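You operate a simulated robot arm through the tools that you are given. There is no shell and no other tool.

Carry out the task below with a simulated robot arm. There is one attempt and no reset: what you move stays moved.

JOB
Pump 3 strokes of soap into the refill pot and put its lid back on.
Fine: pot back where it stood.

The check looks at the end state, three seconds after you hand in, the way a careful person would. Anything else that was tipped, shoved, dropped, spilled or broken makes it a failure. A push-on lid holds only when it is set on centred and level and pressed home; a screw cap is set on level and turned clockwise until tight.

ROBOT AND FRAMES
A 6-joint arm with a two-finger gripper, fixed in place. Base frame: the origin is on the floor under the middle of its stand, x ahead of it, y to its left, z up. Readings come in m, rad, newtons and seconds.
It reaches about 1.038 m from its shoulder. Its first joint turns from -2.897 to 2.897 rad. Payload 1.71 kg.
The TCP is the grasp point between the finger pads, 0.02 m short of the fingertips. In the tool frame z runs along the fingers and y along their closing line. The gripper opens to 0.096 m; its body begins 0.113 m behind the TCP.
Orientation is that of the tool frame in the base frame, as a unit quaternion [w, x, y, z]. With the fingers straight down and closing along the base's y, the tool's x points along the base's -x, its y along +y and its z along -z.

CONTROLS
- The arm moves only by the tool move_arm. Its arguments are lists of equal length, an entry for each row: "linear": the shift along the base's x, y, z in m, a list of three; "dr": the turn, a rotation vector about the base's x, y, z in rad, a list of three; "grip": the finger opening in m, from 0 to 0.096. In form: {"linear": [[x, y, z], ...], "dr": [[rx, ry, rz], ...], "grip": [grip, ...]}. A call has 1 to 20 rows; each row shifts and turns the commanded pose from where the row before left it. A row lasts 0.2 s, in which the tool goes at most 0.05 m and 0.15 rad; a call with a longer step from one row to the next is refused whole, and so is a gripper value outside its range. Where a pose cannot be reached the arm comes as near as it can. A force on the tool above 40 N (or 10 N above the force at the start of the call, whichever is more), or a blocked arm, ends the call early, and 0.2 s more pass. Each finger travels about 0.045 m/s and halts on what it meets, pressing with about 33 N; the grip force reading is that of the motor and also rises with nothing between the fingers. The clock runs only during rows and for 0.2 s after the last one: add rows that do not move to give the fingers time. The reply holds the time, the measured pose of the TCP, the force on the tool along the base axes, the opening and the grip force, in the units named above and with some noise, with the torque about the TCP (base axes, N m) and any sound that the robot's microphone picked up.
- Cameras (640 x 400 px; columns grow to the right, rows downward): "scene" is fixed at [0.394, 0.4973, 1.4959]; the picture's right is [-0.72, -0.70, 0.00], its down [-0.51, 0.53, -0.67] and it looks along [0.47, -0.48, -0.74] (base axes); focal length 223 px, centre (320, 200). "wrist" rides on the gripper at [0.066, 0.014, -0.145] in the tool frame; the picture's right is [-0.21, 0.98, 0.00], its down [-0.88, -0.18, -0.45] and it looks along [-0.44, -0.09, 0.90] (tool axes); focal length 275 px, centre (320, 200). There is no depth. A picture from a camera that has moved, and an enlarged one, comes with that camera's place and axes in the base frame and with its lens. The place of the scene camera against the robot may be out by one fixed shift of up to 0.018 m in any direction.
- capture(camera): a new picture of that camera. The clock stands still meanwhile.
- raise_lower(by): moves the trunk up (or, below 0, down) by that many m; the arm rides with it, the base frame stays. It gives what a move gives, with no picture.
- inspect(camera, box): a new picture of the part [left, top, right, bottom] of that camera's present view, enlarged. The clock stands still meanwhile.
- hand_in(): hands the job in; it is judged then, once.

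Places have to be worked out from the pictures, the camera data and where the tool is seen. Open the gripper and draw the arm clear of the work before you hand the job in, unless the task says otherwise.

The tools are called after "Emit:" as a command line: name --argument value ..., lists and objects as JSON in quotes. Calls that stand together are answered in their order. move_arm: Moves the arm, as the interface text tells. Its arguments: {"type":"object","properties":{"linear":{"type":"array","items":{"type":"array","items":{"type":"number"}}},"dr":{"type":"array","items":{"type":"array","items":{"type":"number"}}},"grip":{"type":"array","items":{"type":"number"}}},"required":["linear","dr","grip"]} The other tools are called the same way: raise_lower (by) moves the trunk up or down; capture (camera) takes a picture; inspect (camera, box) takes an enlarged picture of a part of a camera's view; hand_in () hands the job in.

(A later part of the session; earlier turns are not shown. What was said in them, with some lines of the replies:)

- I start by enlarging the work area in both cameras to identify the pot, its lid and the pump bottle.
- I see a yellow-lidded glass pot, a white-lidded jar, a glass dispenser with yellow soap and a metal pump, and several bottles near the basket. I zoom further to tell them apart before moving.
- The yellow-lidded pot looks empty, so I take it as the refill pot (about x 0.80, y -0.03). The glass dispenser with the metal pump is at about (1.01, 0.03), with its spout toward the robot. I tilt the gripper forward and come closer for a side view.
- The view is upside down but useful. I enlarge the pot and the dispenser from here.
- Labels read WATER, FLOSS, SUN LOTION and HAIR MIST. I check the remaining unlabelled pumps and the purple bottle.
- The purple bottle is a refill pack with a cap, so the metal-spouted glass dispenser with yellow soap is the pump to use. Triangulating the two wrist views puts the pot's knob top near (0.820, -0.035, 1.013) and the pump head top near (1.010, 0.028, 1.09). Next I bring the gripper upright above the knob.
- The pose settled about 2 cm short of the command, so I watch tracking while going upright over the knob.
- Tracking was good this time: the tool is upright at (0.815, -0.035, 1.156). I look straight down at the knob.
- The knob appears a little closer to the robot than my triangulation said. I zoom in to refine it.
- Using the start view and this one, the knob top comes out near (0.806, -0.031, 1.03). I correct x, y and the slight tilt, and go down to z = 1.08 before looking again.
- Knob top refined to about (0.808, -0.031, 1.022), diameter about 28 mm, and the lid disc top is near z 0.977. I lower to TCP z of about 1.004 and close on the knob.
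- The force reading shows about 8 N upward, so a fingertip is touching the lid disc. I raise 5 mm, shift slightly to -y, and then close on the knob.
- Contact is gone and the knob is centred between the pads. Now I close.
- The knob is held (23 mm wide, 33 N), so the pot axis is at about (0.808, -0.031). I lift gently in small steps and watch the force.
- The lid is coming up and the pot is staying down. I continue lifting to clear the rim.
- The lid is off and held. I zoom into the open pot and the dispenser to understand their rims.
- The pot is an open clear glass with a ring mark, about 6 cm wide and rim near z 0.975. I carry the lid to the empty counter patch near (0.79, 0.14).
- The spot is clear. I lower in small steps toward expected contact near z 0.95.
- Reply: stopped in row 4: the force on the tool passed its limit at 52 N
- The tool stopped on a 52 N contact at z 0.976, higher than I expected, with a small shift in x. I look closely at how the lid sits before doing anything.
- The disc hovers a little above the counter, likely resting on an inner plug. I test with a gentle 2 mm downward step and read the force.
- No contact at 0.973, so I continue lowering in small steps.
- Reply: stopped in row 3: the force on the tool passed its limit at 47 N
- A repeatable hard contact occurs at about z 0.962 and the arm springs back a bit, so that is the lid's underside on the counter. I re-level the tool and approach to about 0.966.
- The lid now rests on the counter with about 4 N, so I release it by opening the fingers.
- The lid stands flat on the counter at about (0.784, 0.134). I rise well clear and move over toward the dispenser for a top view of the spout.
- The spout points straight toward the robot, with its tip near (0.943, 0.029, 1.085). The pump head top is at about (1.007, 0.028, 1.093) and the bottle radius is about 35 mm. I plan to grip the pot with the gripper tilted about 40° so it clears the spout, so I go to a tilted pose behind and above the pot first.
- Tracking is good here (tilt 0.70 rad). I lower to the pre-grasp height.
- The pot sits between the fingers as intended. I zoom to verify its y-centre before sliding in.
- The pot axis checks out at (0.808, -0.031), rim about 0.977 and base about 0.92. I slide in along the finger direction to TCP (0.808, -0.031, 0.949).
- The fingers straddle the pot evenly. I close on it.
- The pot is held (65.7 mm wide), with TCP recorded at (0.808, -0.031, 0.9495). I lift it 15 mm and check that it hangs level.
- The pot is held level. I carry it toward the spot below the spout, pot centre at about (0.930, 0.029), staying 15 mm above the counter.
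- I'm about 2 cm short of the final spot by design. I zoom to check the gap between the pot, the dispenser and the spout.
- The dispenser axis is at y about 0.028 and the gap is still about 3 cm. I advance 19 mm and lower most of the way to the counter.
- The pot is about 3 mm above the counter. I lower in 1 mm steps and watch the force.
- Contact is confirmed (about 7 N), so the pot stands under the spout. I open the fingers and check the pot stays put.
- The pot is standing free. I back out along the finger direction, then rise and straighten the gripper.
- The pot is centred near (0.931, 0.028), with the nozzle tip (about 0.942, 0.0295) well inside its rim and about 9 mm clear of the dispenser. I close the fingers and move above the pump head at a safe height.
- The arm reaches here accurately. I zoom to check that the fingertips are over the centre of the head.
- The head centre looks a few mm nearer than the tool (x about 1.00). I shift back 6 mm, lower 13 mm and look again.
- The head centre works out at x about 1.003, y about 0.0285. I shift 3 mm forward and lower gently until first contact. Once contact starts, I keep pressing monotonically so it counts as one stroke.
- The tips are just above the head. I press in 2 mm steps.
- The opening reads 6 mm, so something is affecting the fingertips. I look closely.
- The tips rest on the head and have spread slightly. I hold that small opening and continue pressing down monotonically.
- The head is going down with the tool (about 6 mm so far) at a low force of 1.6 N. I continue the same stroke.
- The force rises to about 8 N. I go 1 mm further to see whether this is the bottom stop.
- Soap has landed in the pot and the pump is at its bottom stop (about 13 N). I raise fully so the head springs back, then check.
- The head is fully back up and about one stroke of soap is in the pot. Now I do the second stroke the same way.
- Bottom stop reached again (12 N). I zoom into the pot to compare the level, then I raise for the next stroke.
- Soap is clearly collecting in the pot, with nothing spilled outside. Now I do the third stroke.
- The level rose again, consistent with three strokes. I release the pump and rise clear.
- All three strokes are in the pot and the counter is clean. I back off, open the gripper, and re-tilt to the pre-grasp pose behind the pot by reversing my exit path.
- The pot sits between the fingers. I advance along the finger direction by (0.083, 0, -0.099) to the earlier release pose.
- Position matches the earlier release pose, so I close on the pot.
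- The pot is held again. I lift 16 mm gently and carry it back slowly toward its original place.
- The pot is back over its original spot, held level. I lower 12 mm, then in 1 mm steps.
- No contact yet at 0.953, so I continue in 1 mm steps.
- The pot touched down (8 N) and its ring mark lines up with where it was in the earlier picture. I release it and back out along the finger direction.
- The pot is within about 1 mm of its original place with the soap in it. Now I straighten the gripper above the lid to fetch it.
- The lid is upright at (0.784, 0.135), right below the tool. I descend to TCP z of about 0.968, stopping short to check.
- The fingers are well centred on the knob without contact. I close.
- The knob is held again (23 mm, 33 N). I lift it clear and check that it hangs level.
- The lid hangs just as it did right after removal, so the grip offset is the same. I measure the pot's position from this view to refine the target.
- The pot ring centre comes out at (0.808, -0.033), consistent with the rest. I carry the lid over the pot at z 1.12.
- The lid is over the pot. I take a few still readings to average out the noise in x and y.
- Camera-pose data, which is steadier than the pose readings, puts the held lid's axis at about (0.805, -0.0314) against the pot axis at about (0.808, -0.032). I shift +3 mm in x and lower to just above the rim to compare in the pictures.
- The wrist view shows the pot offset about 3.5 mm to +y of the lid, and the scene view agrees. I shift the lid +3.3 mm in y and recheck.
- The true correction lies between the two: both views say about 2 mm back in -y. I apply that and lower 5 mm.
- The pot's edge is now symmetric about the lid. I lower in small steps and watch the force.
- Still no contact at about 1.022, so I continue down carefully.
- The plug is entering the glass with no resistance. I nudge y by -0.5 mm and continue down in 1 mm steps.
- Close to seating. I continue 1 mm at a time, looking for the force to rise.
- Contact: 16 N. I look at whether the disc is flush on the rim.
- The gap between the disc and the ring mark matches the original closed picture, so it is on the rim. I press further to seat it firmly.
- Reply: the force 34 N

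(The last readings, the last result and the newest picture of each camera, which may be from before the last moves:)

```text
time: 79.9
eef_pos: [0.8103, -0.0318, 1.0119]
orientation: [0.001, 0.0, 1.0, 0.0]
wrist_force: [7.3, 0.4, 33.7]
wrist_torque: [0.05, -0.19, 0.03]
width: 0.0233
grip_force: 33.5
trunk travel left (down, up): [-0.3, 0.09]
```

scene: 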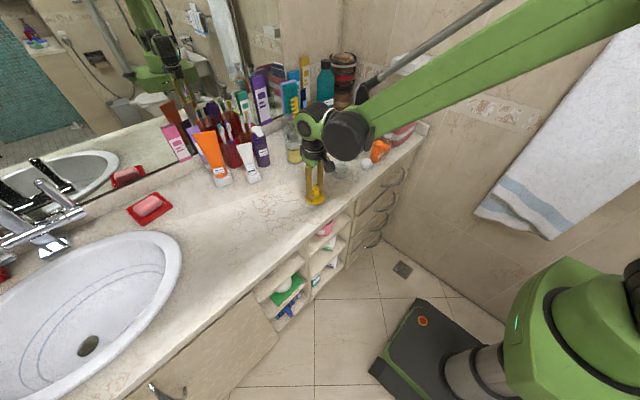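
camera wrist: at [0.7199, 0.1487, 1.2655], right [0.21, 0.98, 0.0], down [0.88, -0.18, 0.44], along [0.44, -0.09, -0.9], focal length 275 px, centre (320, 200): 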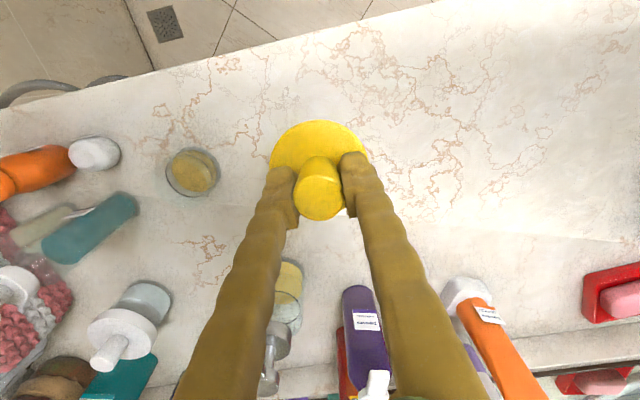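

About 34 N with nothing giving way. I check the seating once more before releasing.

Emit:
inspect --camera "scene" --box '[328, 146, 354, 180]'

Emit:
inspect --camera "wrist" --box '[270, 80, 370, 150]'

```text
11.76 times, centred on (341, 163) of scene
camera zoom: at [0.394, 0.4973, 1.4959], right [-0.72, -0.7, 0.0], down [-0.51, 0.53, -0.67], along [0.47, -0.48, -0.74], focal length 2624 px, centre (73, 635)
```

zoom: 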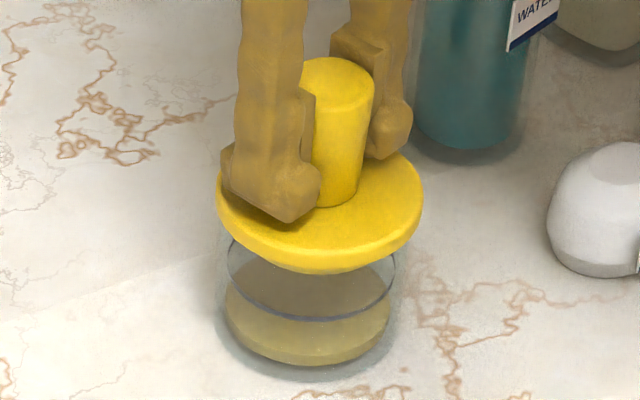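

```text
5.71 times, centred on (320, 115) of wrist
camera zoom: at [0.7429, -0.0172, 1.1566], right [0.21, 0.98, 0.0], down [0.88, -0.18, 0.45], along [0.44, -0.09, -0.89], focal length 1573 px, centre (320, 686)
```

zoom: 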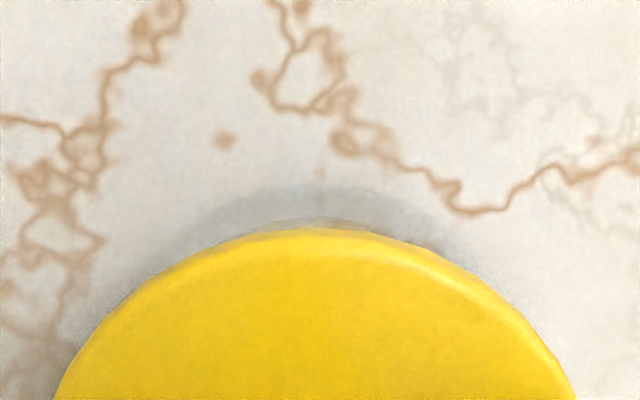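

Seated. I relieve the pressure, then open the fingers.

Emit:
move_arm --linear '[[0, 0, 0.001], [0, 0, 0]]' --dr '[[0, 0, 0], [0, 0, 0]]' --grip '[0, 0]'

```text
time: 80.5
eef_pos: [0.8084, -0.0313, 1.0111]
orientation: [0.001, 0.0, 1.0, 0.0]
wrist_force: [2.0, 0.7, 20.4]
wrist_torque: [0.03, 0.16, 0.01]
width: 0.0235
grip_force: 33.6
trunk travel left (down, up): [-0.3, 0.09]
```

Emit:
move_arm --linear '[[0, 0, 0.001], [0, 0, 0]]' --dr '[[0, 0, 0], [0, 0, 0]]' --grip '[0, 0]'

```text
time: 81.1
eef_pos: [0.8102, -0.0316, 1.0114]
orientation: [-0.001, 0.0, 1.0, 0.0]
wrist_force: [-0.5, 0.1, 2.2]
wrist_torque: [0.02, 0.07, -0.05]
width: 0.0236
grip_force: 32.9
trunk travel left (down, up): [-0.3, 0.09]
```

The residual force is only about 2 N, so I open the fingers now.

Emit:
move_arm --linear '[[0, 0, 0], [0, 0, 0], [0, 0, 0], [0, 0, 0]]' --dr '[[0, 0, 0], [0, 0, 0], [0, 0, 0], [0, 0, 0]]' --grip '[0.032, 0.045, 0.06, 0.06]'

Emit:
inspect --camera "scene" --box '[328, 146, 354, 180]'

Emit:
inspect --camera "wrist" --box '[230, 100, 410, 240]'

```text
time: 82.1
eef_pos: [0.8092, -0.031, 1.0112]
orientation: [0.0, 0.0, 1.0, 0.0]
wrist_force: [-0.8, 0.7, -1.5]
wrist_torque: [0.02, 0.02, 0.01]
width: 0.0598
grip_force: 0.1
trunk travel left (down, up): [-0.3, 0.09]
```

```text
11.76 times, centred on (341, 163) of scene
camera zoom: at [0.394, 0.4973, 1.4959], right [-0.72, -0.7, 0.0], down [-0.51, 0.53, -0.67], along [0.47, -0.48, -0.74], focal length 2624 px, centre (73, 635)
```

zoom: 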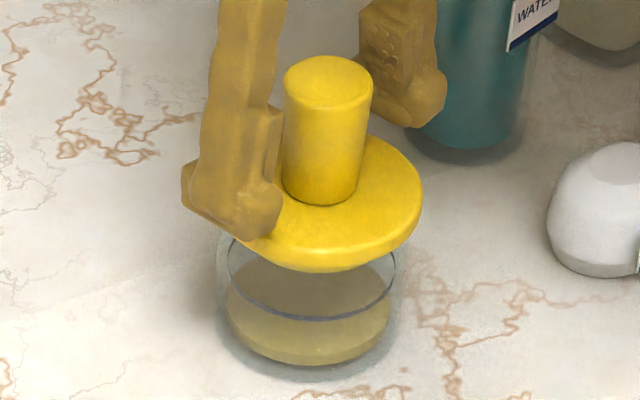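

```text
2.86 times, centred on (320, 170) of wrist
camera zoom: at [0.7437, -0.0174, 1.1571], right [0.21, 0.98, 0.0], down [0.88, -0.19, 0.45], along [0.44, -0.09, -0.9], focal length 786 px, centre (320, 286)
```

zoom: 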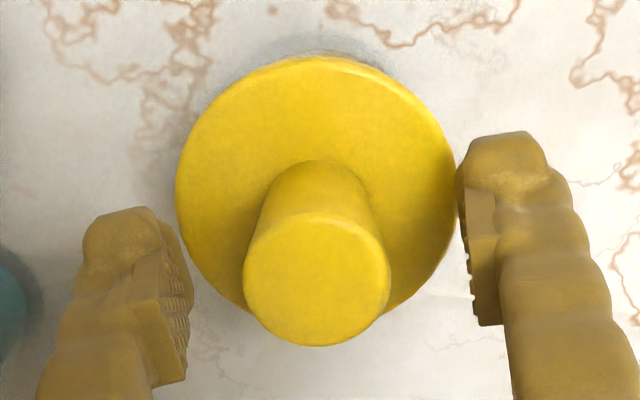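

The lid sits level with the fingers free. I rise straight up and then back away.

Emit:
move_arm --linear '[[0, 0, 0.01], [0, 0, 0.03], [0, 0, 0.04], [0, 0, 0.04], [0, 0, 0.03], [-0.04, 0, 0.02], [-0.04, 0, 0.02], [-0.04, 0, 0.02], [-0.04, 0, 0.02], [-0.04, 0, 0.02], [0, 0, 0]]' --dr '[[0, 0, 0], [0, 0, 0], [0, 0, 0], [0, 0, 0], [0, 0, 0], [0, 0, 0], [0, 0, 0], [0, 0, 0], [0, 0, 0], [0, 0, 0], [0, 0, 0]]' --grip '[0.06, 0.06, 0.07, 0.08, 0.096, 0.096, 0.096, 0.096, 0.096, 0.096, 0.096]'

Emit:
inspect --camera "scene" --box '[275, 105, 355, 185]'

Emit:
inspect --camera "scene" --box '[325, 145, 360, 185]'

Emit:
capture --camera "wrist"

```text
time: 84.5
eef_pos: [0.6086, -0.0304, 1.2621]
orientation: [0.001, 0.0, 1.0, 0.0]
wrist_force: [-0.9, 0.0, 0.5]
wrist_torque: [0.01, -0.08, 0.01]
width: 0.0963
grip_force: 0.1
trunk travel left (down, up): [-0.3, 0.09]
```

```text
5.00 times, centred on (315, 145) of scene
camera zoom: at [0.394, 0.4973, 1.4959], right [-0.72, -0.7, 0.0], down [-0.51, 0.53, -0.67], along [0.47, -0.48, -0.74], focal length 1115 px, centre (345, 475)
```

zoom: 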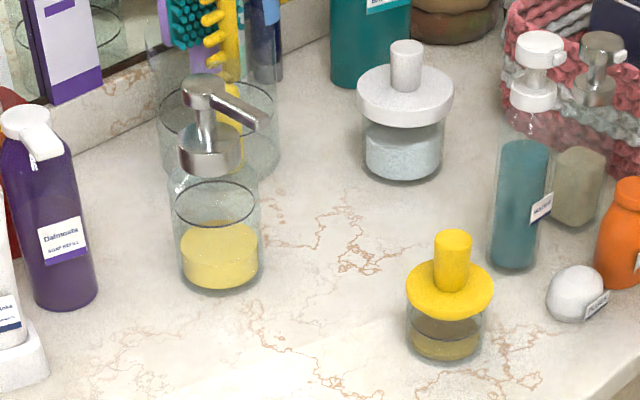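

```text
10.00 times, centred on (342, 165) of scene
camera zoom: at [0.394, 0.4973, 1.4959], right [-0.72, -0.7, 0.0], down [-0.51, 0.53, -0.67], along [0.47, -0.48, -0.74], focal length 2230 px, centre (95, 550)
```

zoom: 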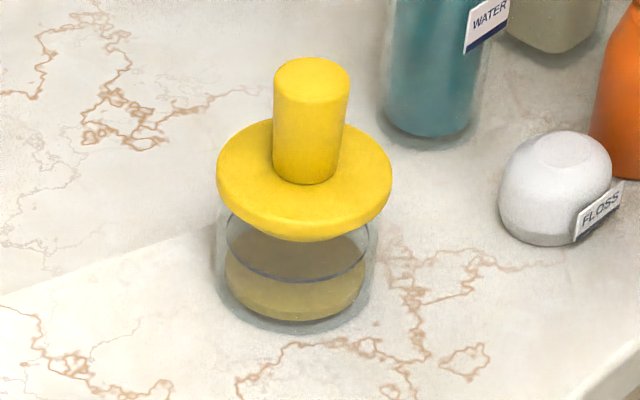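

```text
taken
camera wrist: at [0.5433, -0.0161, 1.4077], right [0.21, 0.98, 0.0], down [0.88, -0.19, 0.45], along [0.44, -0.09, -0.9], focal length 275 px, centre (320, 200)
```

wrist: 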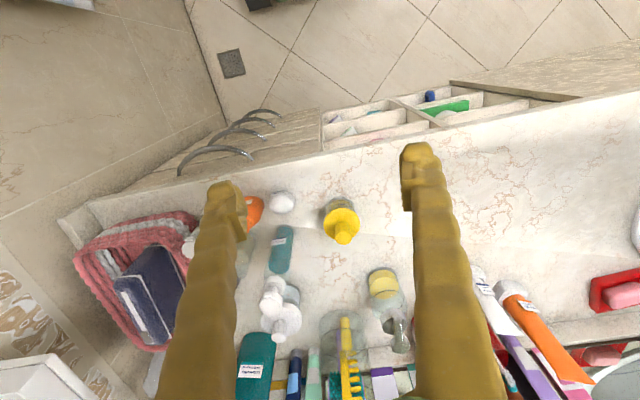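

The knob, disc and base line up with the opening picture to within about 1 mm. The lid is centred and level, the dispenser and the other items are unmoved, and nothing spilled. The gripper is open and the arm is clear, so I hand in.

Emit:
hand_in

```text
The job is handed in.
```

I pumped three strokes of soap into the refill pot, put the pot back where it stood, and pressed its lid back on. The job is handed in, and I have not seen the result of the check.

- **Pot and pump:** No label names either one. I took the empty glass pot with the yellow lid as the refill pot. I took the glass dispenser with the metal spout and yellow soap as the pump.
- **Strokes:** Each press went to the pump's bottom stop at about 12 N, and the head sprang back fully each time. The soap level in the pot rose with the strokes, and I saw nothing spilled outside it.
- **Position:** The final picture shows the pot within about 1 mm of where it stood at the start.
- **Lid:** It is a push-on lid. It looks centred and level, and I pressed it down with about 34 N. I heard no click, but the gap between lid and pot matches the opening picture.

The dispenser and the nearby items I compared with the opening picture were where they started. I left the gripper open and the arm clear of the counter.
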